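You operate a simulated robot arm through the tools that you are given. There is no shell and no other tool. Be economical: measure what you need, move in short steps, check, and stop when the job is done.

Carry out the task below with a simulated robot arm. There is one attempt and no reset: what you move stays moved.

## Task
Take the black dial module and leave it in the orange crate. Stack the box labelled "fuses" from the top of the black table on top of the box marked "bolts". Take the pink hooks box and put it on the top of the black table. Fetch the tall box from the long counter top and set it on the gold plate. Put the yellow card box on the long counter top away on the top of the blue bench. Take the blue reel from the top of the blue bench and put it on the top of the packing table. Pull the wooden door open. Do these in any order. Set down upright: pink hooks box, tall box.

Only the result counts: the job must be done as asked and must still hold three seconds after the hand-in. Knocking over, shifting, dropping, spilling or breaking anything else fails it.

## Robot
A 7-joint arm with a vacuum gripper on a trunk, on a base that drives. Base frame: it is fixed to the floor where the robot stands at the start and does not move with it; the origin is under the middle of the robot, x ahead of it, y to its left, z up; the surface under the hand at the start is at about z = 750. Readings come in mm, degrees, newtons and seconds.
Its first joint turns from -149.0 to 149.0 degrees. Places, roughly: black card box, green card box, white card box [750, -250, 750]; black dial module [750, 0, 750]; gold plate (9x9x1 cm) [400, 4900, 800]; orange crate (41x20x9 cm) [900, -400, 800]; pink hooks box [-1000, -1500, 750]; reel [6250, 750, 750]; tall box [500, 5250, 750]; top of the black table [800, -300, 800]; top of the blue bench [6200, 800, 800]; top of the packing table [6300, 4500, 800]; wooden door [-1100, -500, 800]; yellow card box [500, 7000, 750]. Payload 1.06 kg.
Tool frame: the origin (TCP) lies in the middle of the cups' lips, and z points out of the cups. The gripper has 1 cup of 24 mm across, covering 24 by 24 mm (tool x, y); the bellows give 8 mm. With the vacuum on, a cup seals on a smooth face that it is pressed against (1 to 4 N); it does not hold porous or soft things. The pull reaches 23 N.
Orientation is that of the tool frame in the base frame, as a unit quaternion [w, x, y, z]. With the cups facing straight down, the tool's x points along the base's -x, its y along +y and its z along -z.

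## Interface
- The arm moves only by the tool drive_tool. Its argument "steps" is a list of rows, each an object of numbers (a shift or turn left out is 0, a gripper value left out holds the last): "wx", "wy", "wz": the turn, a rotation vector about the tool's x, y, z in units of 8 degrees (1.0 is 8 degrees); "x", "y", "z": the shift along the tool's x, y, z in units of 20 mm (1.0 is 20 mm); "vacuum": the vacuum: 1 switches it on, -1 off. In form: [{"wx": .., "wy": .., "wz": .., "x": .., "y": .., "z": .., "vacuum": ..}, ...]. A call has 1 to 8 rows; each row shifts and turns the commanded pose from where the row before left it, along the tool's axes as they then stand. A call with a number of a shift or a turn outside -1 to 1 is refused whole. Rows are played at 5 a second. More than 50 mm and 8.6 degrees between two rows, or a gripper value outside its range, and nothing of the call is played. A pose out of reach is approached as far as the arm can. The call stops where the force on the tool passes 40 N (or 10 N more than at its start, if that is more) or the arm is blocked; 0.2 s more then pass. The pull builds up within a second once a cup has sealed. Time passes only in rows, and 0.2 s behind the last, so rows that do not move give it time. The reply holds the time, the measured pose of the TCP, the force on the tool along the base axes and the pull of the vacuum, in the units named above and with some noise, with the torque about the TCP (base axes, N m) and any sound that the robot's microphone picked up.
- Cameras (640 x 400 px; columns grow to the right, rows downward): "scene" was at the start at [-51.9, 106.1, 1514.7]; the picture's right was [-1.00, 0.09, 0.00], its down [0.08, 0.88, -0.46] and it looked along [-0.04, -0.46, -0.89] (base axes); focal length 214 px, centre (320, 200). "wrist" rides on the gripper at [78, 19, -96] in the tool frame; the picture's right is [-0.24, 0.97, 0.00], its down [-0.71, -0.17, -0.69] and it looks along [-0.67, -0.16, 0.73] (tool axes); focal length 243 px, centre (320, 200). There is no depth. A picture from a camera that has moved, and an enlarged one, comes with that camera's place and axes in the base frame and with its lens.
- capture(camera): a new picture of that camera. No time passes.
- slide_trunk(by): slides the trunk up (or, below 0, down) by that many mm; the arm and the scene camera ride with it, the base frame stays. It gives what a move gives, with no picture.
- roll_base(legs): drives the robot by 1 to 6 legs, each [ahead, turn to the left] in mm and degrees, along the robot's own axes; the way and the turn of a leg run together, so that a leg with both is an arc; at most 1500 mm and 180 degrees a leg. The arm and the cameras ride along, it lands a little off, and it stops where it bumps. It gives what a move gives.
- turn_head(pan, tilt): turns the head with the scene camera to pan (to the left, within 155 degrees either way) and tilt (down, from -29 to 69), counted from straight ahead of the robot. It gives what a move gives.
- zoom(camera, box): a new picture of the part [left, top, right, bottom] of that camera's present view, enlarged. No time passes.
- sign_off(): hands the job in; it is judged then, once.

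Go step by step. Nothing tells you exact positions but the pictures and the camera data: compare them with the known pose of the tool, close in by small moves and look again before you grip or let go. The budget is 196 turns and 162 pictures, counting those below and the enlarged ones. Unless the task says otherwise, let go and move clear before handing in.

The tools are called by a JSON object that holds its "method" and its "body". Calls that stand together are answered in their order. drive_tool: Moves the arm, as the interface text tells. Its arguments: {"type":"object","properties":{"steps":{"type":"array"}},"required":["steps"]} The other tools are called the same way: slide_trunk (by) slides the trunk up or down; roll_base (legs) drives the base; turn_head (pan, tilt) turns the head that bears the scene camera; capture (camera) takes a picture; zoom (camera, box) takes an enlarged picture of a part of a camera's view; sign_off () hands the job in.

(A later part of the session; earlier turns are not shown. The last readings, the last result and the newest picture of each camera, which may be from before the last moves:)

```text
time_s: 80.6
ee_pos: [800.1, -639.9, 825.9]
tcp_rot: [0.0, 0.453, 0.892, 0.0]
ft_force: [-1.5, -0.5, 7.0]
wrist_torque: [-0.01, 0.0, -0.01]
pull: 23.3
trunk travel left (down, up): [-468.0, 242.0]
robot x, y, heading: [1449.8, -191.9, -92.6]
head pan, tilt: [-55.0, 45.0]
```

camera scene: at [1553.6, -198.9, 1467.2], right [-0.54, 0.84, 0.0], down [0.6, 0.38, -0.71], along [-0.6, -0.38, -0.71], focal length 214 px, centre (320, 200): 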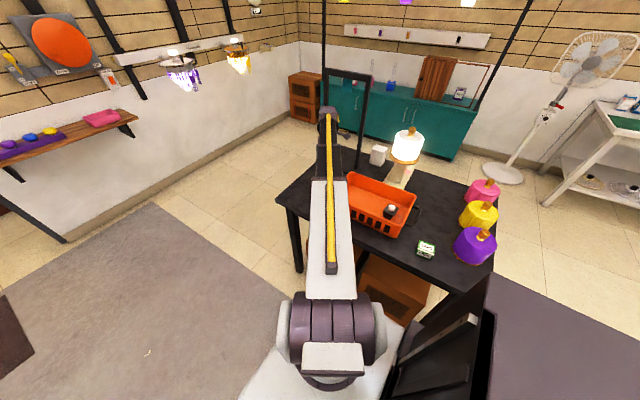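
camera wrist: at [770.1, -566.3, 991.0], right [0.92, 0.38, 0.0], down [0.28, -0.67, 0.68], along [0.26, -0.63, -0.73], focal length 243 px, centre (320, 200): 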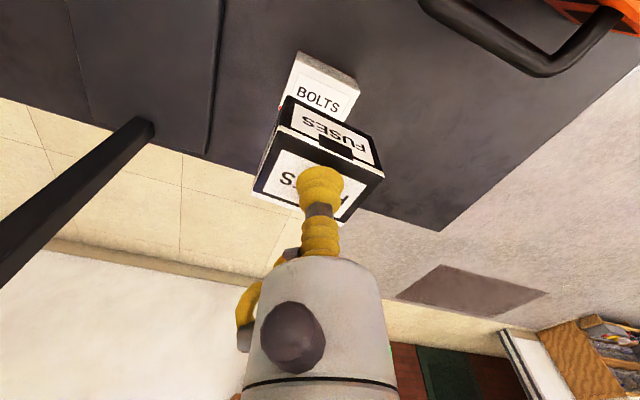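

Contact is made at z≈826. Release and rise, then check.

{"method": "drive_tool", "body": {"steps": [{"vacuum": -1}, {}, {}, {"z": -0.3}, {"z": -0.7}, {"z": -1}, {"z": -1}]}}

{"method": "zoom", "body": {"camera": "wrist", "box": [240, 40, 400, 220]}}

```text
time_s: 82.2
ee_pos: [800.5, -642.0, 884.8]
tcp_rot: [0.0, 0.452, 0.892, 0.0]
ft_force: [0.5, -0.2, -0.2]
wrist_torque: [0.03, -0.03, 0.0]
pull: 0.1
trunk travel left (down, up): [-468.0, 242.0]
robot x, y, heading: [1451.2, -192.7, -92.6]
head pan, tilt: [-55.0, 45.0]
```

```text
2.22 times, centred on (320, 130) of wrist
camera zoom: at [769.6, -566.2, 980.2], right [0.92, 0.38, 0.0], down [0.28, -0.67, 0.68], along [0.26, -0.63, -0.73], focal length 539 px, centre (320, 356)
```

zoom: 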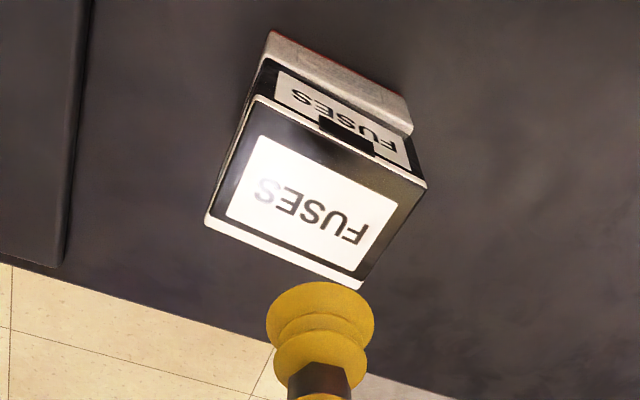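

Stacked neatly. Now for the pink hooks box on the teal counter: raise, retract, drive back round the table's left side.

{"method": "slide_trunk", "body": {"by": 220}}

{"method": "drive_tool", "body": {"steps": [{"y": 1}, {"y": 1}, {"y": 1}, {"y": 1}, {"y": 1}, {"y": 1}, {"y": 1}, {"y": 1}]}}

{"method": "roll_base", "body": {"legs": [[-1000, 0], [0, -88], [1480, 0], [0, 90]]}}

{"method": "turn_head", "body": {"pan": -70, "tilt": 40}}

{"method": "capture", "body": {"camera": "scene"}}

```text
time_s: 84.5
ee_pos: [801.6, -641.2, 1104.5]
tcp_rot: [0.0, 0.453, 0.892, 0.0]
ft_force: [-0.2, 0.0, 1.1]
wrist_torque: [0.02, -0.01, -0.01]
pull: 0.1
trunk travel left (down, up): [-688.0, 22.0]
robot x, y, heading: [1449.3, -195.1, -92.5]
head pan, tilt: [-55.0, 45.0]
```

```text
time_s: 86.3
ee_pos: [930.9, -545.1, 1104.6]
tcp_rot: [0.001, 0.453, 0.892, 0.0]
ft_force: [-0.4, -0.1, -1.2]
wrist_torque: [-0.03, -0.01, 0.02]
pull: 0.1
trunk travel left (down, up): [-688.0, 22.0]
robot x, y, heading: [1453.6, -191.4, -92.5]
head pan, tilt: [-55.0, 45.0]
```

```text
time_s: 106.1
ee_pos: [-516.5, 466.7, 1105.6]
tcp_rot: [0.001, 0.44, 0.898, 0.0]
ft_force: [-0.5, -0.1, 0.3]
wrist_torque: [0.01, 0.01, -0.04]
pull: 0.0
trunk travel left (down, up): [-688.0, 22.0]
robot x, y, heading: [-7.0, 831.9, -90.6]
head pan, tilt: [-55.0, 45.0]
```

```text
time_s: 106.9
ee_pos: [-516.3, 466.6, 1105.8]
tcp_rot: [0.0, 0.44, 0.898, 0.0]
ft_force: [-0.7, -0.1, 0.7]
wrist_torque: [0.02, 0.0, -0.03]
pull: 0.0
trunk travel left (down, up): [-688.0, 22.0]
robot x, y, heading: [-3.5, 832.8, -90.9]
head pan, tilt: [-70.0, 40.0]
```

```text
122 pictures are left
camera scene: at [84.0, 847.1, 1632.4], right [-0.33, 0.94, 0.0], down [0.61, 0.21, -0.77], along [-0.72, -0.25, -0.64], focal length 214 px, centre (320, 200)
```

scene: 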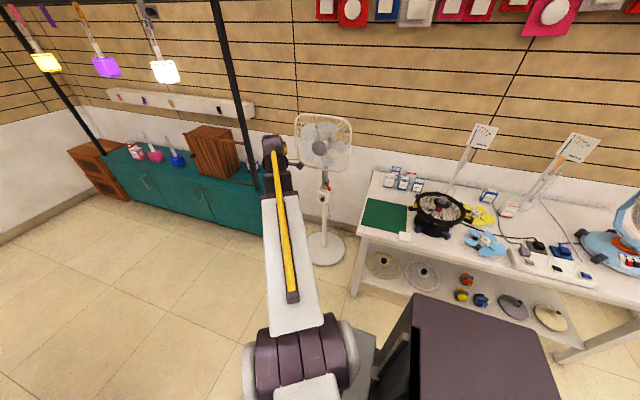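

{"method": "roll_base", "body": {"legs": [[1500, 0], [300, 0]]}}

{"method": "turn_head", "body": {"pan": -75, "tilt": 35}}

{"method": "capture", "body": {"camera": "scene"}}

```text
time_s: 116.0
ee_pos: [-568.9, -1325.5, 1103.8]
tcp_rot: [0.0, 0.447, 0.894, 0.0]
ft_force: [0.1, -0.1, 0.4]
wrist_torque: [-0.01, -0.01, -0.02]
pull: 0.1
trunk travel left (down, up): [-688.0, 22.0]
robot x, y, heading: [-46.7, -962.4, -92.1]
head pan, tilt: [-70.0, 40.0]
```

```text
time_s: 116.6
ee_pos: [-568.4, -1326.0, 1105.7]
tcp_rot: [0.0, 0.447, 0.895, 0.001]
ft_force: [-0.2, -0.3, 0.7]
wrist_torque: [0.03, 0.01, -0.01]
pull: 0.1
trunk travel left (down, up): [-688.0, 22.0]
robot x, y, heading: [-49.6, -962.4, -91.9]
head pan, tilt: [-75.0, 35.0]
```

```text
121 pictures are left
camera scene: at [33.4, -946.8, 1639.9], right [-0.23, 0.97, 0.0], down [0.56, 0.13, -0.82], along [-0.8, -0.19, -0.57], focal length 214 px, centre (320, 200)
```

scene: 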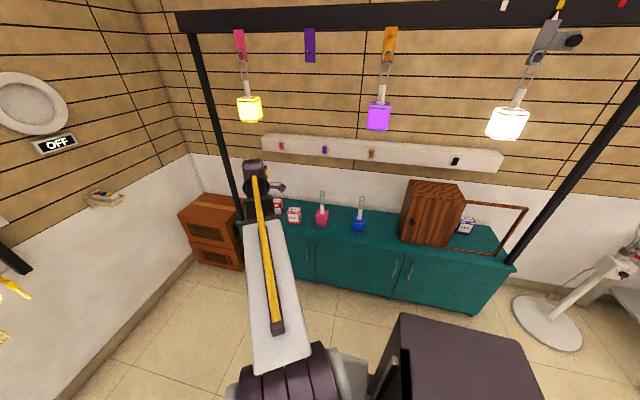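

{"method": "zoom", "body": {"camera": "scene", "box": [240, 170, 400, 270]}}

{"method": "zoom", "body": {"camera": "scene", "box": [380, 160, 540, 270]}}

{"method": "capture", "body": {"camera": "wrist"}}

```text
4.00 times, centred on (320, 220) of scene
camera zoom: at [33.4, -946.8, 1639.9], right [-0.23, 0.97, 0.0], down [0.56, 0.13, -0.82], along [-0.8, -0.19, -0.57], focal length 858 px, centre (320, 120)
```

zoom: 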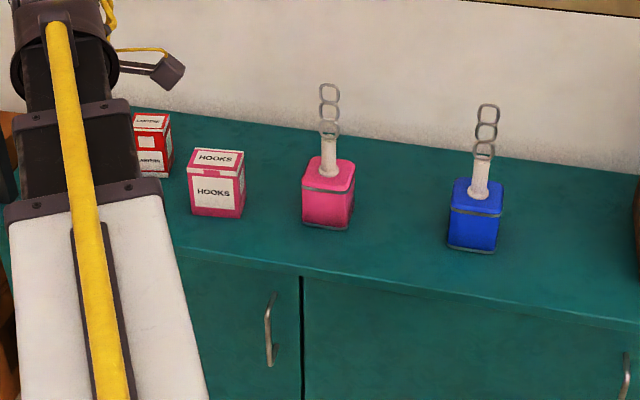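

```text
3.64 times, centred on (460, 215) of scene
camera zoom: at [33.4, -946.8, 1639.9], right [-0.23, 0.97, 0.0], down [0.56, 0.13, -0.82], along [-0.8, -0.19, -0.57], focal length 780 px, centre (-189, 146)
```

zoom: 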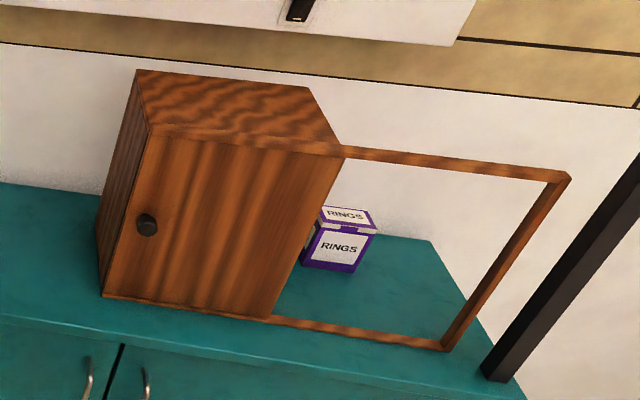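

```text
118 pictures are left
camera wrist: at [-600.3, -1250.7, 1200.4], right [0.92, 0.4, 0.0], down [0.29, -0.67, 0.68], along [0.27, -0.63, -0.73], focal length 243 px, centre (320, 200)
```

wrist: 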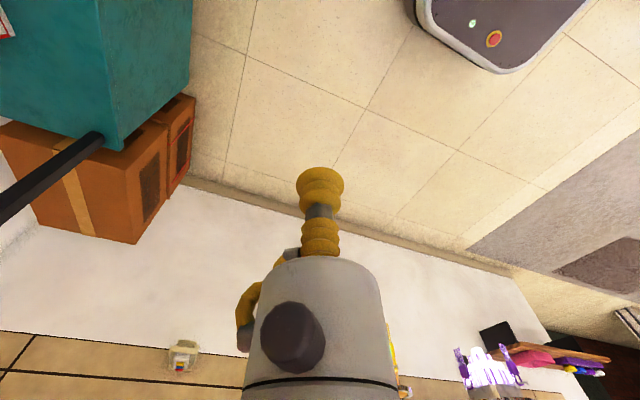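

The pink HOOKS box stands at about (-975,-1350); lanterns hang above the counter, so I keep the hand low there. I lower the trunk and drive closer, clear of the chain items.

{"method": "slide_trunk", "body": {"by": -140}}

{"method": "roll_base", "body": {"legs": [[170, 0], [0, -40], [200, 0]]}}

{"method": "turn_head", "body": {"pan": -45, "tilt": 40}}

{"method": "capture", "body": {"camera": "scene"}}

{"method": "capture", "body": {"camera": "wrist"}}

```text
time_s: 118.3
ee_pos: [-567.8, -1324.3, 965.4]
tcp_rot: [0.0, 0.447, 0.894, 0.0]
ft_force: [0.2, 0.0, -0.7]
wrist_torque: [0.0, -0.02, 0.0]
pull: 0.1
trunk travel left (down, up): [-548.0, 162.0]
robot x, y, heading: [-50.6, -967.6, -92.1]
head pan, tilt: [-75.0, 35.0]
```

```text
time_s: 122.8
ee_pos: [-817.7, -1232.0, 965.2]
tcp_rot: [0.0, 0.724, 0.689, 0.001]
ft_force: [-0.1, -0.3, -0.3]
wrist_torque: [0.01, 0.01, 0.0]
pull: 0.1
trunk travel left (down, up): [-548.0, 162.0]
robot x, y, heading: [-190.3, -1283.2, -131.7]
head pan, tilt: [-75.0, 35.0]
```

```text
time_s: 123.8
ee_pos: [-816.5, -1232.6, 966.1]
tcp_rot: [0.0, 0.724, 0.689, 0.0]
ft_force: [0.7, 0.1, 0.5]
wrist_torque: [-0.01, 0.01, 0.03]
pull: 0.0
trunk travel left (down, up): [-548.0, 162.0]
robot x, y, heading: [-189.0, -1286.0, -131.4]
head pan, tilt: [-45.0, 40.0]
```

```text
117 pictures are left
camera scene: at [-118.6, -1370.4, 1492.4], right [-0.06, 1.0, 0.0], down [0.64, 0.04, -0.77], along [-0.76, -0.05, -0.64], focal length 214 px, centre (320, 200)
```

scene: 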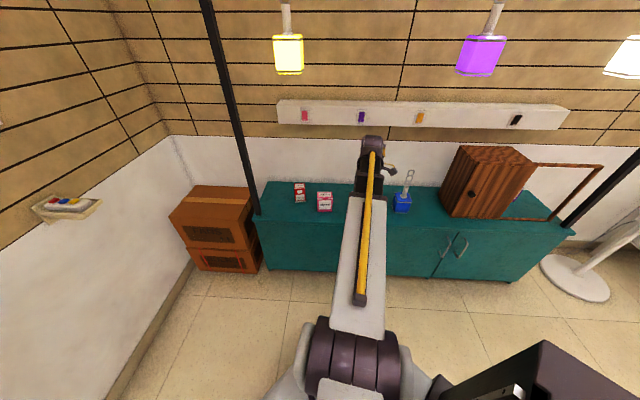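

```text
116 pictures are left
camera wrist: at [-794.9, -1154.8, 1060.4], right [0.96, -0.28, 0.0], down [-0.21, -0.7, 0.68], along [-0.19, -0.66, -0.73], focal length 243 px, centre (320, 200)
```

wrist: 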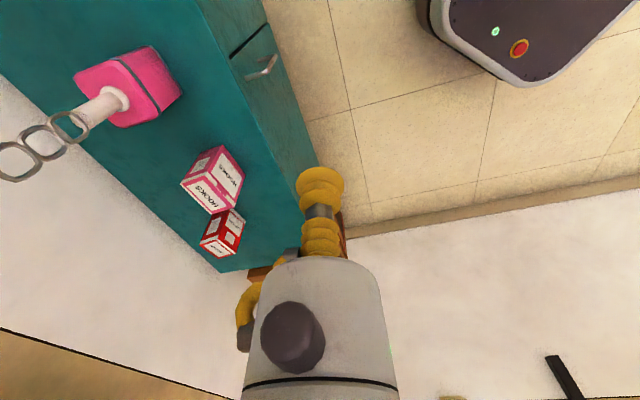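

{"method": "zoom", "body": {"camera": "wrist", "box": [165, 130, 265, 260]}}

{"method": "zoom", "body": {"camera": "scene", "box": [280, 170, 350, 220]}}

```text
3.08 times, centred on (215, 195) of wrist
camera zoom: at [-794.9, -1154.8, 1060.4], right [0.96, -0.28, 0.0], down [-0.21, -0.7, 0.68], along [-0.19, -0.66, -0.73], focal length 746 px, centre (643, 215)
```

zoom: 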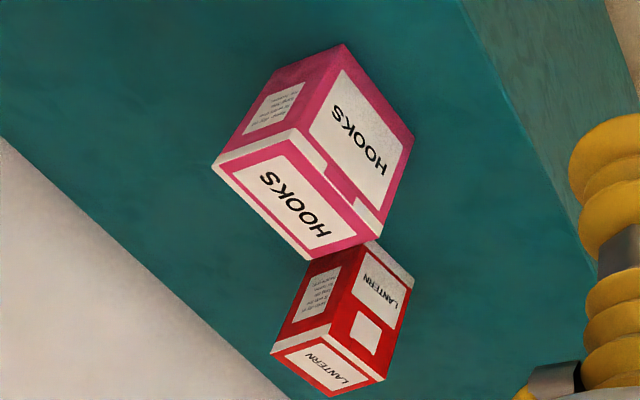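

```text
8.00 times, centred on (315, 195) of scene
camera zoom: at [-118.6, -1370.4, 1492.4], right [-0.06, 1.0, 0.0], down [0.64, 0.04, -0.77], along [-0.76, -0.05, -0.64], focal length 1716 px, centre (360, 240)
```

zoom: 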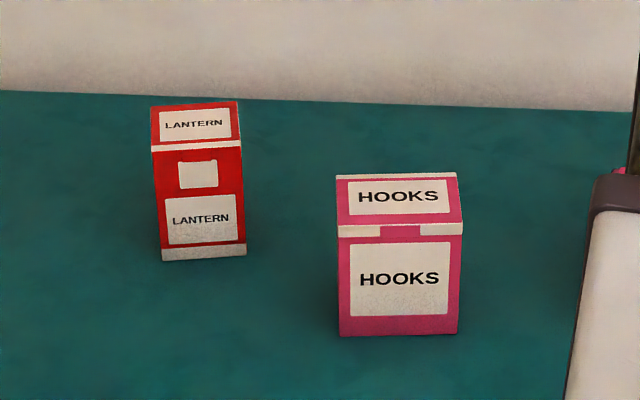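

The counter is lower than thought (~z 600): box top centre ≈ (-1107,-1407,700). I roll 150 mm closer, then move the hand over it.

{"method": "roll_base", "body": {"legs": [[150, 0]]}}

{"method": "drive_tool", "body": {"steps": [{"x": -0.45, "y": -0.9}, {"x": -0.45, "y": -0.9}, {"x": -0.45, "y": -0.9}, {"x": -0.45, "y": -0.9}, {"x": -0.45, "y": -0.9}, {"x": -0.45, "y": -0.9}, {"x": -0.45, "y": -0.9}, {"x": -0.45, "y": -0.9}]}}

{"method": "capture", "body": {"camera": "wrist"}}

{"method": "capture", "body": {"camera": "scene"}}

```text
time_s: 125.2
ee_pos: [-917.9, -1346.9, 965.4]
tcp_rot: [0.0, 0.723, 0.691, -0.001]
ft_force: [0.8, 0.2, 0.7]
wrist_torque: [-0.02, 0.0, 0.01]
pull: 0.1
trunk travel left (down, up): [-548.0, 162.0]
robot x, y, heading: [-292.8, -1399.1, -131.3]
head pan, tilt: [-45.0, 40.0]
```

```text
time_s: 127.0
ee_pos: [-1064.5, -1411.8, 964.9]
tcp_rot: [0.001, 0.724, 0.69, 0.001]
ft_force: [-0.3, -0.5, -0.8]
wrist_torque: [0.0, -0.02, 0.01]
pull: 0.1
trunk travel left (down, up): [-548.0, 162.0]
robot x, y, heading: [-289.4, -1399.7, -131.5]
head pan, tilt: [-45.0, 40.0]
```

```text
113 pictures are left
camera wrist: at [-1042.9, -1334.2, 1060.2], right [0.96, -0.28, 0.0], down [-0.2, -0.7, 0.68], along [-0.19, -0.66, -0.73], focal length 243 px, centre (320, 200)
```

wrist: 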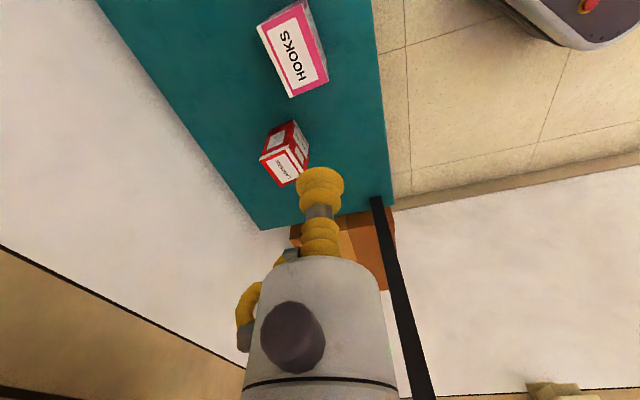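

```text
112 pictures are left
camera scene: at [-218.8, -1483.8, 1492.4], right [-0.06, 1.0, 0.0], down [0.64, 0.04, -0.77], along [-0.76, -0.05, -0.64], focal length 214 px, centre (320, 200)
```

scene: 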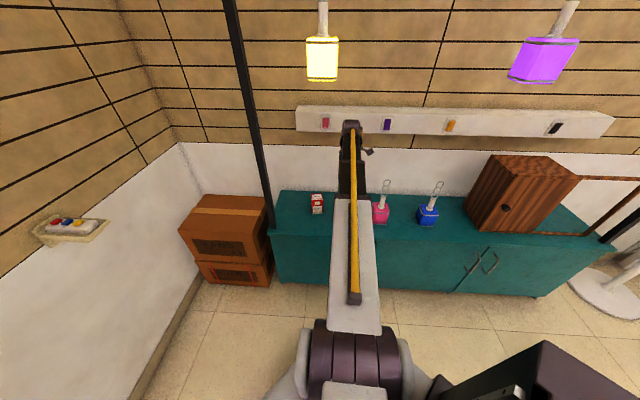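

{"method": "drive_tool", "body": {"steps": [{"x": 0.26, "y": -0.76}, {"x": 0.26, "y": -0.76}]}}

{"method": "slide_trunk", "body": {"by": -195}}

{"method": "capture", "body": {"camera": "wrist"}}

```text
time_s: 127.5
ee_pos: [-1094.5, -1400.2, 965.5]
tcp_rot: [-0.001, 0.724, 0.69, 0.0]
ft_force: [0.1, 0.5, -0.2]
wrist_torque: [-0.03, -0.04, 0.01]
pull: 0.0
trunk travel left (down, up): [-548.0, 162.0]
robot x, y, heading: [-285.9, -1401.0, -131.7]
head pan, tilt: [-45.0, 40.0]
```

```text
time_s: 129.7
ee_pos: [-1094.1, -1399.6, 769.6]
tcp_rot: [0.0, 0.723, 0.69, 0.0]
ft_force: [-0.1, 1.4, -1.2]
wrist_torque: [0.04, -0.01, 0.01]
pull: 0.0
trunk travel left (down, up): [-353.0, 357.0]
robot x, y, heading: [-285.1, -1397.5, -131.7]
head pan, tilt: [-45.0, 40.0]
```

```text
111 pictures are left
camera wrist: at [-1072.5, -1322.0, 865.2], right [0.96, -0.28, 0.0], down [-0.2, -0.7, 0.68], along [-0.19, -0.66, -0.73], focal length 243 px, centre (320, 200)
```

wrist: 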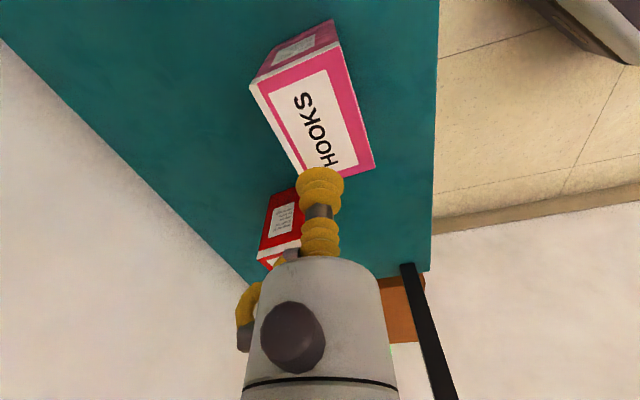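

Centred within 5 mm; box top ≈ z 701. Descend and grip.

{"method": "drive_tool", "body": {"steps": [{"x": -0.2, "z": 1, "vacuum": 1}, {"z": 1}, {"z": 0.9}, {"z": 0.3}, {"z": 0.2}, {"z": 0.1}, {}, {}]}}

```text
time_s: 131.5
ee_pos: [-1094.2, -1402.7, 701.1]
tcp_rot: [-0.001, 0.723, 0.691, -0.001]
ft_force: [-7.5, -1.4, 20.5]
wrist_torque: [0.01, -0.06, -0.01]
pull: 22.8
trunk travel left (down, up): [-353.0, 357.0]
robot x, y, heading: [-286.8, -1402.0, -131.6]
head pan, tilt: [-45.0, 40.0]
```

Hooks box is held. Lift, pull the arm back out from the counter, and back the base off.

{"method": "slide_trunk", "body": {"by": 255}}

{"method": "drive_tool", "body": {"steps": [{"y": 1}, {"y": 1}, {"y": 1}, {"y": 1}, {"y": 1}, {"y": 1}, {"y": 1}, {"y": 1}]}}

{"method": "roll_base", "body": {"legs": [[-350, 0], [0, -138], [560, 0]]}}

{"method": "turn_head", "body": {"pan": -40, "tilt": 45}}

{"method": "capture", "body": {"camera": "scene"}}

{"method": "capture", "body": {"camera": "wrist"}}

```text
time_s: 134.1
ee_pos: [-1094.8, -1404.9, 954.8]
tcp_rot: [0.0, 0.724, 0.69, 0.0]
ft_force: [0.0, 0.4, -1.7]
wrist_torque: [-0.04, 0.04, 0.01]
pull: 22.3
trunk travel left (down, up): [-608.0, 102.0]
robot x, y, heading: [-289.2, -1401.7, -131.6]
head pan, tilt: [-45.0, 40.0]
```

```text
time_s: 135.9
ee_pos: [-934.5, -1411.8, 955.9]
tcp_rot: [0.0, 0.724, 0.69, 0.0]
ft_force: [-0.2, 0.7, -1.2]
wrist_torque: [-0.01, 0.01, -0.01]
pull: 23.6
trunk travel left (down, up): [-608.0, 102.0]
robot x, y, heading: [-290.5, -1397.3, -131.8]
head pan, tilt: [-45.0, 40.0]
```

```text
time_s: 146.7
ee_pos: [392.8, -132.7, 955.3]
tcp_rot: [0.0, 0.907, -0.422, 0.0]
ft_force: [-0.6, 0.0, -2.7]
wrist_torque: [0.02, -0.01, 0.0]
pull: 23.3
trunk travel left (down, up): [-608.0, 102.0]
robot x, y, heading: [-74.0, -576.9, 91.4]
head pan, tilt: [-45.0, 40.0]
```

```text
time_s: 147.3
ee_pos: [393.5, -132.0, 955.4]
tcp_rot: [0.0, 0.907, -0.422, 0.0]
ft_force: [-0.3, -0.3, -1.0]
wrist_torque: [0.0, 0.0, 0.0]
pull: 23.1
trunk travel left (down, up): [-608.0, 102.0]
robot x, y, heading: [-68.2, -579.6, 91.5]
head pan, tilt: [-40.0, 45.0]
```

```text
110 pictures are left
camera scene: at [-189.9, -565.1, 1545.2], right [0.78, -0.62, 0.0], down [-0.44, -0.55, -0.71], along [0.44, 0.55, -0.71], focal length 214 px, centre (320, 200)
```

scene: 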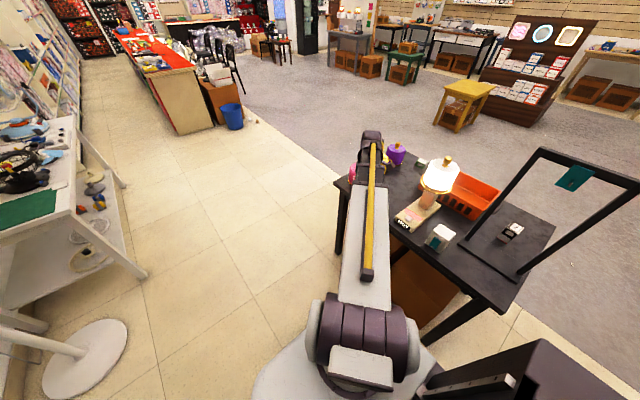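

```text
109 pictures are left
camera wrist: at [429.2, -203.3, 1050.9], right [-0.89, -0.45, 0.0], down [-0.33, 0.65, 0.68], along [-0.31, 0.61, -0.73], focal length 243 px, centre (320, 200)
```

wrist: 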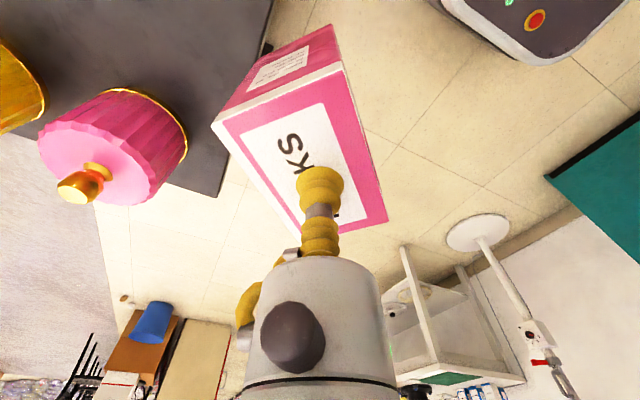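

Fuses still rests on bolts. Now extend the hooks box over the free spot on the table near (598,-132).

{"method": "drive_tool", "body": {"steps": [{"x": 0.82, "y": -0.98}, {"x": 0.82, "y": -0.98}, {"x": 0.82, "y": -0.98}, {"x": 0.82, "y": -0.98}, {"x": 0.82, "y": -0.98}, {"x": 0.82, "y": -0.98}, {"x": 0.82, "y": -0.98}, {"x": 0.82, "y": -0.98}]}}

{"method": "slide_trunk", "body": {"by": -70}}

{"method": "capture", "body": {"camera": "wrist"}}

{"method": "zoom", "body": {"camera": "scene", "box": [320, 120, 480, 250]}}

```text
time_s: 149.1
ee_pos: [598.5, -131.4, 955.6]
tcp_rot: [0.0, 0.907, -0.421, 0.0]
ft_force: [0.3, -0.1, -1.5]
wrist_torque: [-0.02, -0.02, -0.01]
pull: 22.6
trunk travel left (down, up): [-608.0, 102.0]
robot x, y, heading: [-70.9, -580.5, 91.2]
head pan, tilt: [-40.0, 45.0]
```

```text
time_s: 150.2
ee_pos: [597.1, -130.7, 885.2]
tcp_rot: [0.0, 0.907, -0.422, 0.0]
ft_force: [-1.3, -0.3, -1.9]
wrist_torque: [0.02, 0.0, 0.0]
pull: 22.7
trunk travel left (down, up): [-538.0, 172.0]
robot x, y, heading: [-71.4, -579.6, 91.3]
head pan, tilt: [-40.0, 45.0]
```

```text
108 pictures are left
camera wrist: at [633.1, -202.7, 981.0], right [-0.89, -0.45, 0.0], down [-0.33, 0.65, 0.68], along [-0.31, 0.61, -0.73], focal length 243 px, centre (320, 200)
```

wrist: 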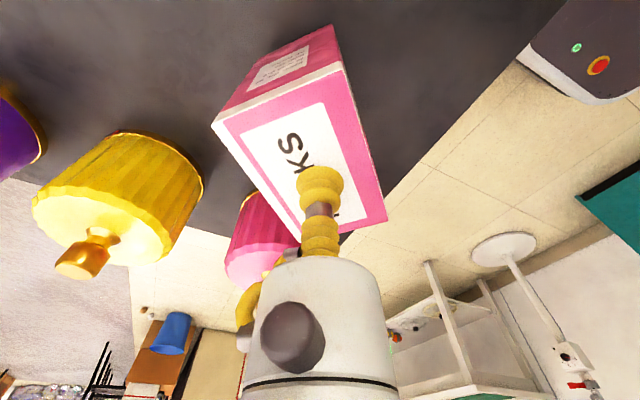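

```text
3.08 times, centred on (400, 185) of scene
camera zoom: at [-189.9, -565.1, 1475.1], right [0.78, -0.62, 0.0], down [-0.44, -0.55, -0.71], along [0.44, 0.55, -0.71], focal length 660 px, centre (74, 246)
```

zoom: 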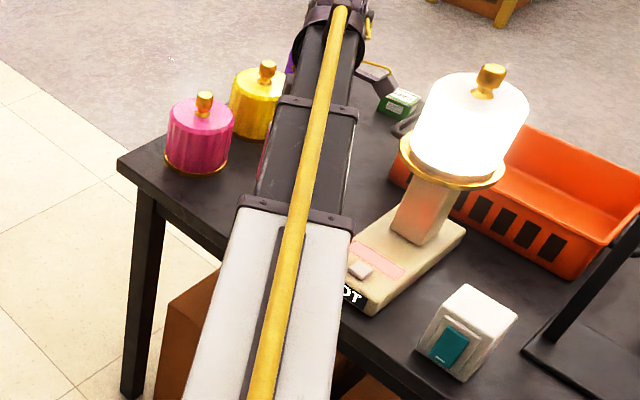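

{"method": "drive_tool", "body": {"steps": [{"z": 0.6}, {"z": 0.3}, {"z": 0.2}, {"z": 0.15}, {}]}}

```text
time_s: 151.4
ee_pos: [597.9, -130.5, 861.0]
tcp_rot: [-0.001, 0.907, -0.422, 0.0]
ft_force: [0.8, -0.6, -1.0]
wrist_torque: [0.0, 0.01, 0.02]
pull: 22.4
trunk travel left (down, up): [-538.0, 172.0]
robot x, y, heading: [-71.2, -579.6, 91.4]
head pan, tilt: [-40.0, 45.0]
```

{"method": "drive_tool", "body": {"steps": [{"z": 0.15}, {"z": 0.15}, {}]}}

```text
time_s: 152.2
ee_pos: [597.6, -130.9, 856.7]
tcp_rot: [0.0, 0.907, -0.422, 0.002]
ft_force: [5.4, 2.7, 17.3]
wrist_torque: [0.0, 0.03, 0.04]
pull: 23.1
trunk travel left (down, up): [-538.0, 172.0]
robot x, y, heading: [-73.5, -576.3, 91.0]
head pan, tilt: [-40.0, 45.0]
```

Contact. Release, rise, check.

{"method": "drive_tool", "body": {"steps": [{"z": -0.1, "vacuum": -1}, {}, {}, {"z": -0.3}, {"z": -0.7}, {"z": -1}, {"z": -1}, {"z": -1}]}}

{"method": "capture", "body": {"camera": "wrist"}}

```text
time_s: 154.0
ee_pos: [597.5, -131.5, 937.0]
tcp_rot: [0.0, 0.907, -0.422, 0.0]
ft_force: [-0.7, -0.6, 0.9]
wrist_torque: [-0.01, -0.01, 0.0]
pull: 0.0
trunk travel left (down, up): [-538.0, 172.0]
robot x, y, heading: [-72.1, -581.9, 91.4]
head pan, tilt: [-40.0, 45.0]
```

```text
106 pictures are left
camera wrist: at [633.4, -203.3, 1031.7], right [-0.89, -0.45, 0.0], down [-0.33, 0.65, 0.68], along [-0.31, 0.61, -0.73], focal length 243 px, centre (320, 200)
```

wrist: 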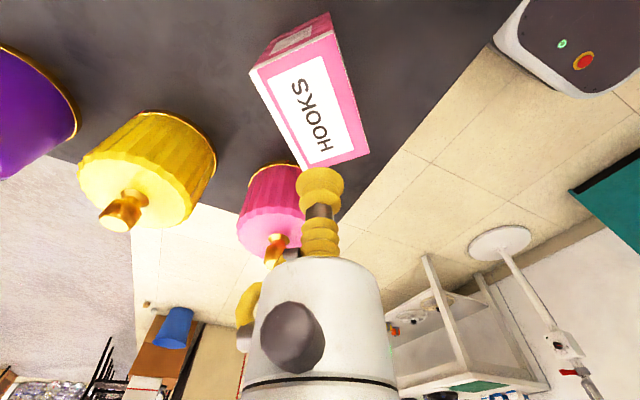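

Hooks box stands upright on the black table. Now the wooden door: retract and turn toward the teal counter.

{"method": "slide_trunk", "body": {"by": 100}}

{"method": "drive_tool", "body": {"steps": [{"x": -0.82, "y": 0.98}, {"x": -0.82, "y": 0.98}, {"x": -0.82, "y": 0.98}, {"x": -0.82, "y": 0.98}, {"x": -0.82, "y": 0.98}, {"x": -0.82, "y": 0.98}, {"x": -0.82, "y": 0.98}, {"x": -0.82, "y": 0.98}]}}

{"method": "roll_base", "body": {"legs": [[0, 90]]}}

{"method": "turn_head", "body": {"pan": 0, "tilt": 35}}

{"method": "capture", "body": {"camera": "scene"}}

```text
time_s: 155.3
ee_pos: [598.0, -130.9, 1036.7]
tcp_rot: [0.0, 0.907, -0.422, -0.001]
ft_force: [-0.2, 0.6, 0.4]
wrist_torque: [0.0, -0.02, 0.0]
pull: 0.1
trunk travel left (down, up): [-638.0, 72.0]
robot x, y, heading: [-71.3, -578.1, 91.2]
head pan, tilt: [-40.0, 45.0]
```

```text
time_s: 157.1
ee_pos: [393.4, -133.2, 1037.0]
tcp_rot: [-0.001, 0.907, -0.421, 0.0]
ft_force: [0.4, -0.4, -0.4]
wrist_torque: [0.01, 0.0, -0.03]
pull: 0.0
trunk travel left (down, up): [-638.0, 72.0]
robot x, y, heading: [-69.8, -579.3, 91.3]
head pan, tilt: [-40.0, 45.0]
```

```text
time_s: 161.3
ee_pos: [-516.9, -114.5, 1036.2]
tcp_rot: [0.0, 0.94, 0.342, 0.0]
ft_force: [0.0, -0.1, -0.8]
wrist_torque: [-0.03, 0.04, 0.02]
pull: 0.1
trunk travel left (down, up): [-638.0, 72.0]
robot x, y, heading: [-70.3, -578.4, -178.8]
head pan, tilt: [-40.0, 45.0]
```

```text
time_s: 162.4
ee_pos: [-516.3, -114.9, 1035.5]
tcp_rot: [0.0, 0.939, 0.343, 0.0]
ft_force: [0.7, -0.2, 0.2]
wrist_torque: [0.0, 0.0, 0.01]
pull: 0.0
trunk travel left (down, up): [-638.0, 72.0]
robot x, y, heading: [-72.3, -580.3, -178.8]
head pan, tilt: [0.0, 35.0]
```

```text
105 pictures are left
camera scene: at [-110.9, -750.3, 1589.9], right [-0.02, 1.0, 0.0], down [0.57, 0.01, -0.82], along [-0.82, -0.02, -0.57], focal length 214 px, centre (320, 200)
```

scene: 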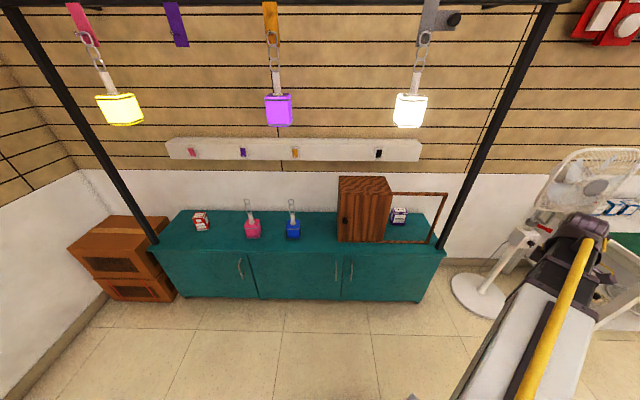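

{"method": "zoom", "body": {"camera": "scene", "box": [320, 160, 460, 260]}}

```text
4.00 times, centred on (390, 210) of scene
camera zoom: at [-110.9, -750.3, 1589.9], right [-0.02, 1.0, 0.0], down [0.57, 0.01, -0.82], along [-0.82, -0.02, -0.57], focal length 858 px, centre (40, 160)
```

zoom: 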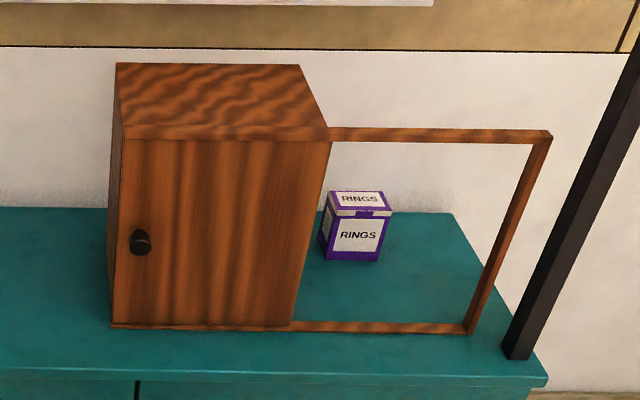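

It is a sliding door: panel y≈-655…-376 in plane x≈-1075, with a rail frame running on to the right (+y). I position the robot with the arm pointing at it, ready to tip the cup horizontal.

{"method": "roll_base", "body": {"legs": [[100, 0], [0, 46]]}}

{"method": "drive_tool", "body": {"steps": [{"y": -1}, {"y": -1}, {"y": -1}, {"y": -1}, {"wx": 1}, {"wx": 1}, {"wx": 1}, {"wx": 1}]}}

```text
time_s: 165.7
ee_pos: [-814.7, -580.4, 1037.2]
tcp_rot: [0.001, 0.731, 0.683, 0.0]
ft_force: [0.4, -0.6, 0.2]
wrist_torque: [0.02, 0.05, -0.01]
pull: 0.0
trunk travel left (down, up): [-638.0, 72.0]
robot x, y, heading: [-169.6, -581.2, -132.8]
head pan, tilt: [0.0, 35.0]
```

```text
time_s: 167.5
ee_pos: [-895.5, -573.8, 1036.4]
tcp_rot: [-0.202, 0.702, 0.656, -0.189]
ft_force: [0.3, 0.0, -0.5]
wrist_torque: [0.01, 0.02, 0.0]
pull: 0.0
trunk travel left (down, up): [-638.0, 72.0]
robot x, y, heading: [-169.7, -580.2, -132.6]
head pan, tilt: [0.0, 35.0]
```

{"method": "drive_tool", "body": {"steps": [{"wx": 1}, {"wx": 1}, {"wx": 1}, {"wx": 1}, {"wx": 1}, {"wx": 1}, {"wx": 1}, {"wx": 0.25, "wy": -0.49}]}}

{"method": "capture", "body": {"camera": "wrist"}}

```text
time_s: 169.3
ee_pos: [-893.9, -574.6, 1036.3]
tcp_rot: [0.501, -0.499, -0.499, 0.501]
ft_force: [0.7, 0.3, -0.1]
wrist_torque: [0.0, -0.04, 0.0]
pull: 0.1
trunk travel left (down, up): [-638.0, 72.0]
robot x, y, heading: [-173.5, -584.7, -132.5]
head pan, tilt: [0.0, 35.0]
```

```text
103 pictures are left
camera wrist: at [-798.7, -495.7, 1016.8], right [0.0, -0.24, -0.97], down [0.69, -0.71, 0.17], along [-0.73, -0.67, 0.16], focal length 243 px, centre (320, 200)
```

wrist: 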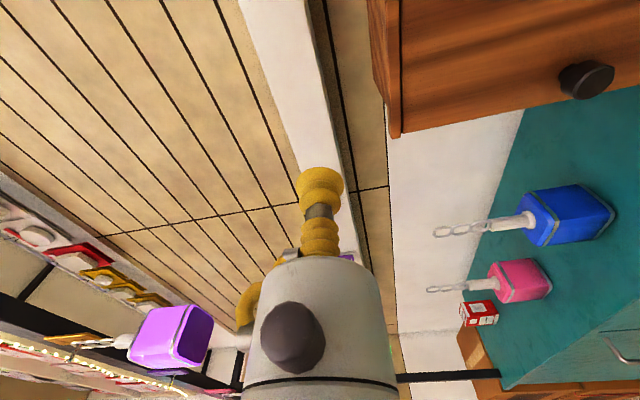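

Cup now faces the door squarely; knob at about (−629, z 784). Lower to z≈785 and close in on the panel's face right of the knob.

{"method": "slide_trunk", "body": {"by": -250}}

{"method": "drive_tool", "body": {"steps": [{"x": 0.8, "z": 1}, {"x": 0.8, "z": 1}, {"x": 0.4, "z": 1}, {"z": 1}, {"z": 1}, {"z": 1}]}}

{"method": "capture", "body": {"camera": "wrist"}}

{"method": "capture", "body": {"camera": "scene"}}

```text
time_s: 171.8
ee_pos: [-893.4, -574.6, 786.2]
tcp_rot: [-0.5, 0.499, 0.501, -0.5]
ft_force: [0.4, -0.3, -0.6]
wrist_torque: [-0.02, 0.01, 0.03]
pull: 0.0
trunk travel left (down, up): [-388.0, 322.0]
robot x, y, heading: [-168.7, -577.6, -132.6]
head pan, tilt: [0.0, 35.0]
```

```text
time_s: 173.2
ee_pos: [-1015.1, -535.3, 786.7]
tcp_rot: [-0.5, 0.501, 0.5, -0.499]
ft_force: [-0.2, -0.2, -0.6]
wrist_torque: [-0.01, 0.03, -0.01]
pull: 0.2
trunk travel left (down, up): [-388.0, 322.0]
robot x, y, heading: [-171.1, -583.5, -132.6]
head pan, tilt: [0.0, 35.0]
```

```text
102 pictures are left
camera wrist: at [-918.8, -456.8, 766.6], right [0.0, -0.24, -0.97], down [0.69, -0.71, 0.17], along [-0.73, -0.67, 0.16], focal length 243 px, centre (320, 200)
```

wrist: 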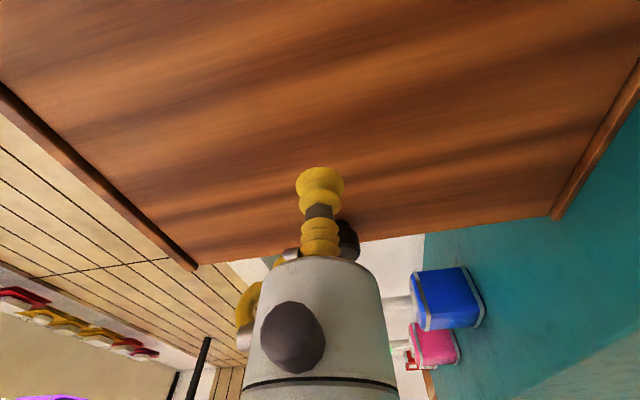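

```text
101 pictures are left
camera scene: at [-75.6, -728.6, 1340.0], right [-0.74, 0.68, 0.0], down [0.39, 0.42, -0.82], along [-0.55, -0.6, -0.57], focal length 214 px, centre (320, 200)
```

scene: 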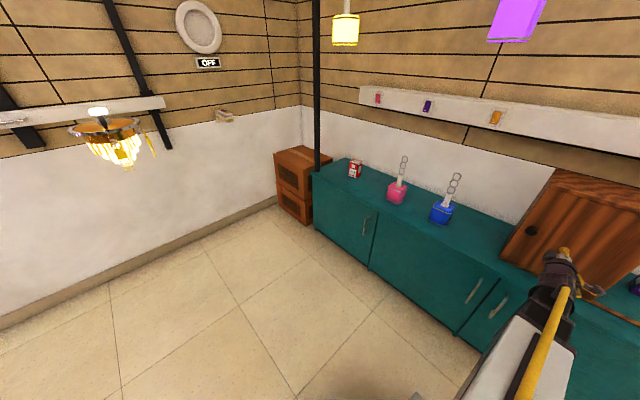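

{"method": "drive_tool", "body": {"steps": [{"z": 1, "vacuum": 1}, {"z": 1}, {"z": 0.3}, {"z": 0.2}, {"z": 0.2}, {}, {}]}}

```text
time_s: 174.8
ee_pos: [-1067.1, -535.4, 786.2]
tcp_rot: [-0.5, 0.5, 0.5, -0.5]
ft_force: [15.7, -0.9, -5.9]
wrist_torque: [-0.02, 0.01, 0.02]
pull: 22.8
trunk travel left (down, up): [-388.0, 322.0]
robot x, y, heading: [-169.3, -581.3, -132.4]
head pan, tilt: [0.0, 35.0]
```

Sealed on the panel. Now slide it to the right in small steps, watching the force.

{"method": "drive_tool", "body": {"steps": [{"z": -0.15}, {"x": 0.3}, {"x": 0.4}, {"x": 0.5}, {}]}}

```text
time_s: 176.0
ee_pos: [-1065.4, -509.9, 786.0]
tcp_rot: [0.5, -0.5, -0.5, 0.5]
ft_force: [-12.3, -0.3, 3.9]
wrist_torque: [-0.07, 0.02, 0.0]
pull: 22.7
trunk travel left (down, up): [-388.0, 322.0]
robot x, y, heading: [-171.8, -580.7, -132.7]
head pan, tilt: [0.0, 35.0]
```

{"method": "capture", "body": {"camera": "wrist"}}

```text
100 pictures are left
camera wrist: at [-970.0, -431.4, 766.5], right [0.0, -0.24, -0.97], down [0.69, -0.71, 0.17], along [-0.73, -0.67, 0.16], focal length 243 px, centre (320, 200)
```

wrist: 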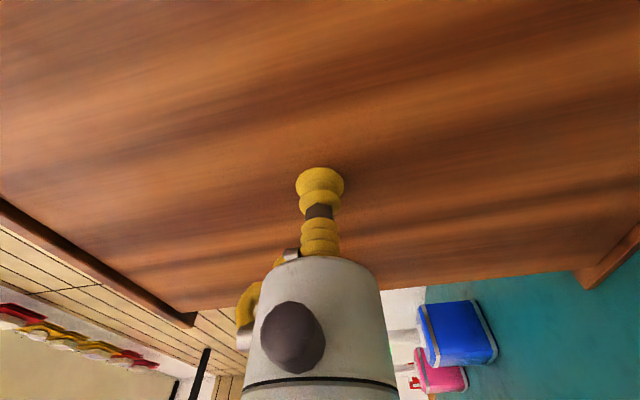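

{"method": "drive_tool", "body": {"steps": [{"x": 0.7}, {"x": 0.8}, {"x": 0.8}, {"x": 0.8}, {"x": 0.8}, {}]}}

{"method": "capture", "body": {"camera": "wrist"}}

```text
time_s: 177.4
ee_pos: [-1063.7, -431.2, 785.9]
tcp_rot: [0.5, -0.5, -0.5, 0.5]
ft_force: [0.0, 1.3, -1.3]
wrist_torque: [0.01, 0.01, -0.03]
pull: 22.5
trunk travel left (down, up): [-388.0, 322.0]
robot x, y, heading: [-166.2, -581.9, -132.5]
head pan, tilt: [0.0, 35.0]
```

```text
99 pictures are left
camera wrist: at [-969.1, -352.6, 766.5], right [0.0, -0.24, -0.97], down [0.68, -0.71, 0.17], along [-0.73, -0.67, 0.16], focal length 243 px, centre (320, 200)
```

wrist: 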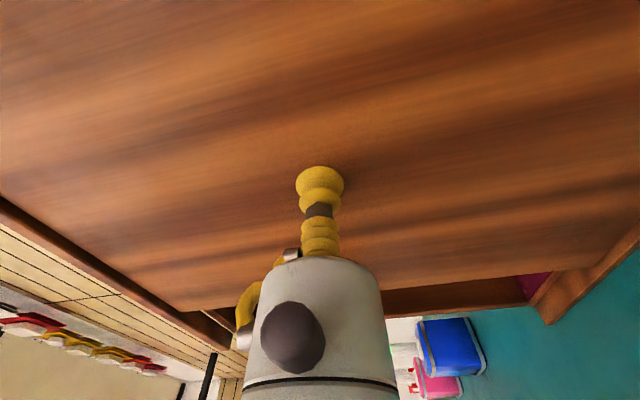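

The door slides with the cup; the opening shows. Continue.

{"method": "drive_tool", "body": {"steps": [{"x": 0.9}, {"x": 0.9}, {"x": 0.9}, {"x": 0.9}, {"x": 0.9}, {"x": 0.9}, {"x": 0.9}, {}]}}

{"method": "drive_tool", "body": {"steps": [{"x": 0.5}, {"x": 0.5}, {"x": 0.5}, {}]}}

{"method": "turn_head", "body": {"pan": -50, "tilt": 35}}

{"method": "capture", "body": {"camera": "scene"}}

```text
time_s: 179.2
ee_pos: [-1064.7, -306.6, 786.6]
tcp_rot: [0.501, -0.5, -0.5, 0.499]
ft_force: [-2.1, 1.5, -0.5]
wrist_torque: [0.04, 0.02, 0.02]
pull: 23.0
trunk travel left (down, up): [-388.0, 322.0]
robot x, y, heading: [-170.0, -582.3, -132.3]
head pan, tilt: [0.0, 35.0]
```

```text
time_s: 180.2
ee_pos: [-1064.6, -275.9, 786.7]
tcp_rot: [-0.499, 0.501, 0.5, -0.5]
ft_force: [-2.2, -0.1, -0.2]
wrist_torque: [-0.01, 0.04, -0.01]
pull: 22.9
trunk travel left (down, up): [-388.0, 322.0]
robot x, y, heading: [-169.2, -581.4, -132.4]
head pan, tilt: [0.0, 35.0]
```

```text
time_s: 181.4
ee_pos: [-1065.6, -277.3, 786.3]
tcp_rot: [-0.5, 0.5, 0.5, -0.5]
ft_force: [-1.0, 0.4, -0.3]
wrist_torque: [-0.02, -0.05, -0.02]
pull: 22.6
trunk travel left (down, up): [-388.0, 322.0]
robot x, y, heading: [-168.7, -581.1, -132.7]
head pan, tilt: [-50.0, 35.0]
```

```text
98 pictures are left
camera scene: at [-104.0, -659.8, 1340.0], right [0.04, 1.0, 0.0], down [0.57, -0.03, -0.82], along [-0.82, 0.04, -0.57], focal length 214 px, centre (320, 200)
```

scene: 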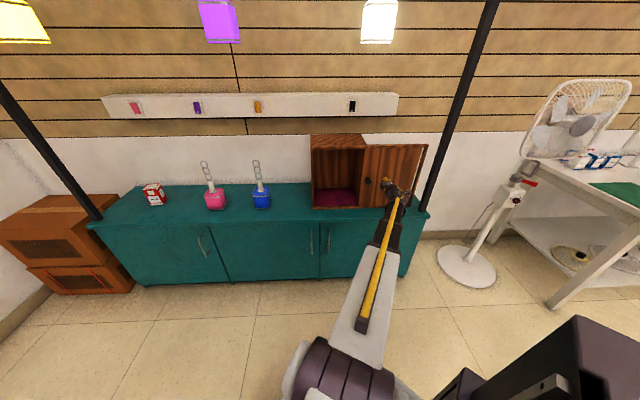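

The door is nearly fully open; a little further until the stop, then release and back away.

{"method": "drive_tool", "body": {"steps": [{"x": 0.3}, {"x": 0.3}, {"x": 0.2}, {}]}}

```text
time_s: 182.4
ee_pos: [-1064.2, -259.6, 787.3]
tcp_rot: [0.5, -0.499, -0.5, 0.501]
ft_force: [5.9, -14.3, 0.2]
wrist_torque: [0.04, -0.03, -0.12]
pull: 23.0
trunk travel left (down, up): [-388.0, 322.0]
robot x, y, heading: [-172.1, -581.0, -132.8]
head pan, tilt: [-50.0, 35.0]
```

The stop is reached. Release and retreat.

{"method": "drive_tool", "body": {"steps": [{"x": -0.05, "vacuum": -1}, {}, {}, {"z": -0.3}, {"z": -1}, {"z": -1}, {"z": -1}, {"z": -1}]}}

{"method": "drive_tool", "body": {"steps": [{"z": -1}, {"z": -1}, {"z": -1}, {"z": -1}, {"wx": -1}, {"wx": -1}, {"wx": -1}, {"wx": -1}]}}

{"method": "zoom", "body": {"camera": "scene", "box": [290, 110, 450, 230]}}

```text
time_s: 184.2
ee_pos: [-977.9, -263.3, 786.8]
tcp_rot: [-0.499, 0.499, 0.501, -0.5]
ft_force: [0.5, -0.8, -0.1]
wrist_torque: [0.01, 0.02, 0.01]
pull: 0.2
trunk travel left (down, up): [-388.0, 322.0]
robot x, y, heading: [-171.1, -581.3, -132.6]
head pan, tilt: [-50.0, 35.0]
```

```text
time_s: 186.0
ee_pos: [-899.0, -262.2, 785.8]
tcp_rot: [-0.342, 0.619, 0.618, -0.343]
ft_force: [-0.4, -0.3, 0.6]
wrist_torque: [-0.01, -0.01, 0.03]
pull: 0.1
trunk travel left (down, up): [-388.0, 322.0]
robot x, y, heading: [-171.4, -582.5, -132.6]
head pan, tilt: [-50.0, 35.0]
```

```text
3.33 times, centred on (370, 170) of scene
camera zoom: at [-103.9, -659.7, 1339.9], right [0.05, 1.0, 0.0], down [0.57, -0.03, -0.82], along [-0.82, 0.04, -0.57], focal length 715 px, centre (153, 300)
```

zoom: 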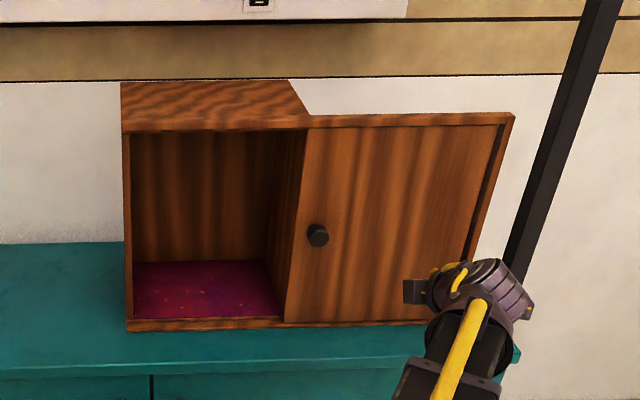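

Door is open. Tip the cup back down, retract, and head for the long counter.

{"method": "drive_tool", "body": {"steps": [{"wx": -1}, {"wx": -1}, {"wx": -1}, {"wx": -1}, {"wx": -1}, {"wx": -1}, {"wx": -1}, {"wx": -0.25}]}}

{"method": "drive_tool", "body": {"steps": [{"y": 1, "x": -0.3}, {"y": 1, "x": -0.3}, {"y": 1, "x": -0.3}, {"y": 1, "x": -0.3}, {"y": 1, "x": -0.3}, {"y": 1, "x": -0.3}, {"y": 1, "x": -0.3}, {"y": 1, "x": -0.3}]}}

{"method": "slide_trunk", "body": {"by": 310}}

{"method": "turn_head", "body": {"pan": -137, "tilt": 15}}

{"method": "capture", "body": {"camera": "scene"}}

```text
time_s: 187.8
ee_pos: [-883.0, -235.4, 780.5]
tcp_rot: [0.025, 0.685, 0.715, -0.137]
ft_force: [0.8, 0.0, -0.5]
wrist_torque: [0.01, 0.03, -0.02]
pull: 0.0
out of reach, approached as far as the arm can: row 4, 5, 6, 7
trunk travel left (down, up): [-388.0, 322.0]
robot x, y, heading: [-167.2, -578.9, -132.5]
head pan, tilt: [-50.0, 35.0]
```

```text
time_s: 189.6
ee_pos: [-723.4, -279.4, 766.7]
tcp_rot: [0.024, 0.686, 0.714, -0.137]
ft_force: [-0.3, 0.1, -0.1]
wrist_torque: [0.04, 0.01, 0.0]
pull: 0.0
trunk travel left (down, up): [-388.0, 322.0]
robot x, y, heading: [-168.8, -582.3, -132.4]
head pan, tilt: [-50.0, 35.0]
```

```text
time_s: 192.7
ee_pos: [-722.5, -278.5, 1076.2]
tcp_rot: [0.024, 0.685, 0.715, -0.137]
ft_force: [0.4, 0.6, -0.3]
wrist_torque: [-0.03, 0.0, 0.0]
pull: 0.1
trunk travel left (down, up): [-698.0, 12.0]
robot x, y, heading: [-171.2, -580.6, -132.6]
head pan, tilt: [-50.0, 35.0]
```

```text
time_s: 194.3
ee_pos: [-722.3, -278.7, 1077.6]
tcp_rot: [0.024, 0.685, 0.715, -0.138]
ft_force: [-0.3, 0.3, 0.9]
wrist_torque: [-0.02, -0.02, 0.01]
pull: 0.0
trunk travel left (down, up): [-698.0, 12.0]
robot x, y, heading: [-171.4, -578.8, -132.4]
head pan, tilt: [-137.0, 15.0]
```

```text
96 pictures are left
camera scene: at [-16.7, -570.3, 1681.9], right [1.0, 0.01, 0.0], down [0.0, -0.26, -0.97], along [-0.01, 0.97, -0.26], focal length 214 px, centre (320, 200)
```

scene: 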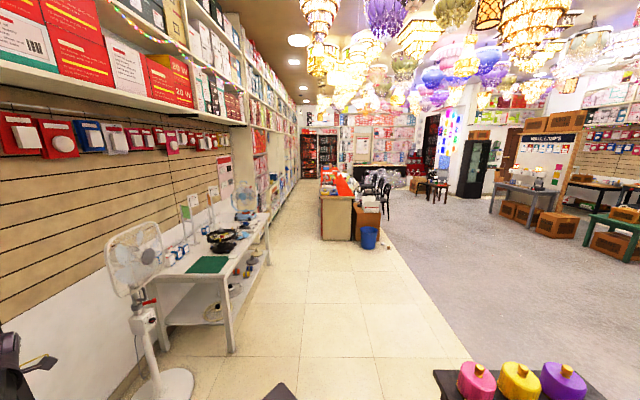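

The hand got tilted at a reach limit; I level it, then turn and drive up the aisle towards the long counter.

{"method": "drive_tool", "body": {"steps": [{"wx": -0.59, "wy": 0.81}, {"wx": -0.59, "wy": 0.81}, {}]}}

{"method": "roll_base", "body": {"legs": [[0, -133], [1500, 0], [1300, 0]]}}

{"method": "turn_head", "body": {"pan": -15, "tilt": 25}}

{"method": "capture", "body": {"camera": "scene"}}

```text
time_s: 195.1
ee_pos: [-721.6, -278.6, 1077.1]
tcp_rot: [0.025, 0.686, 0.714, -0.138]
ft_force: [0.5, 1.4, -0.4]
wrist_torque: [0.0, 0.0, 0.0]
pull: 0.1
out of reach, approached as far as the arm can: row 1, 2
trunk travel left (down, up): [-698.0, 12.0]
robot x, y, heading: [-174.0, -579.3, -132.6]
head pan, tilt: [-137.0, 15.0]
```

```text
time_s: 214.0
ee_pos: [176.9, 2384.9, 1076.9]
tcp_rot: [-0.116, 0.931, -0.339, -0.077]
ft_force: [-0.4, -0.1, 0.5]
wrist_torque: [0.02, 0.01, -0.02]
pull: 0.0
trunk travel left (down, up): [-698.0, 12.0]
robot x, y, heading: [-420.2, 2183.8, 94.6]
head pan, tilt: [-137.0, 15.0]
```

```text
time_s: 216.1
ee_pos: [178.3, 2384.1, 1076.3]
tcp_rot: [-0.116, 0.93, -0.34, -0.078]
ft_force: [0.1, -0.1, -0.3]
wrist_torque: [0.03, -0.01, 0.0]
pull: 0.1
trunk travel left (down, up): [-698.0, 12.0]
robot x, y, heading: [-421.1, 2182.9, 94.9]
head pan, tilt: [-15.0, 25.0]
```

```text
95 pictures are left
camera scene: at [-569.7, 2212.8, 1665.7], right [0.98, -0.18, 0.0], down [-0.07, -0.42, -0.91], along [0.16, 0.89, -0.42], focal length 214 px, centre (320, 200)
```

scene: 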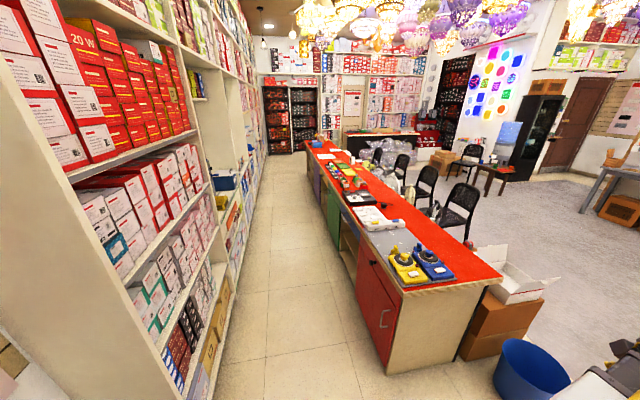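

The wrist is at a joint limit; I try yawing the hand back 32° first. Meanwhile I see the red-topped long counter on the right of the aisle.

{"method": "drive_tool", "body": {"steps": [{"wz": 1}, {"wz": 1}, {"wz": 1}, {"wz": 1}]}}

```text
time_s: 217.1
ee_pos: [178.1, 2384.0, 1076.6]
tcp_rot: [-0.09, 0.8, -0.583, -0.107]
ft_force: [-0.2, -0.5, -0.4]
wrist_torque: [0.04, -0.01, -0.01]
pull: 0.1
trunk travel left (down, up): [-698.0, 12.0]
robot x, y, heading: [-418.7, 2180.7, 94.5]
head pan, tilt: [-15.0, 25.0]
```

{"method": "drive_tool", "body": {"steps": [{"wy": 1, "wx": -0.07}, {"wy": 1, "wx": -0.07}]}}

```text
time_s: 217.7
ee_pos: [177.6, 2383.0, 1077.6]
tcp_rot: [-0.09, 0.8, -0.583, -0.106]
ft_force: [0.5, 0.0, -0.2]
wrist_torque: [0.0, -0.03, 0.03]
pull: 0.0
out of reach, approached as far as the arm can: row 1, 2
trunk travel left (down, up): [-698.0, 12.0]
robot x, y, heading: [-420.4, 2179.0, 94.8]
head pan, tilt: [-15.0, 25.0]
```

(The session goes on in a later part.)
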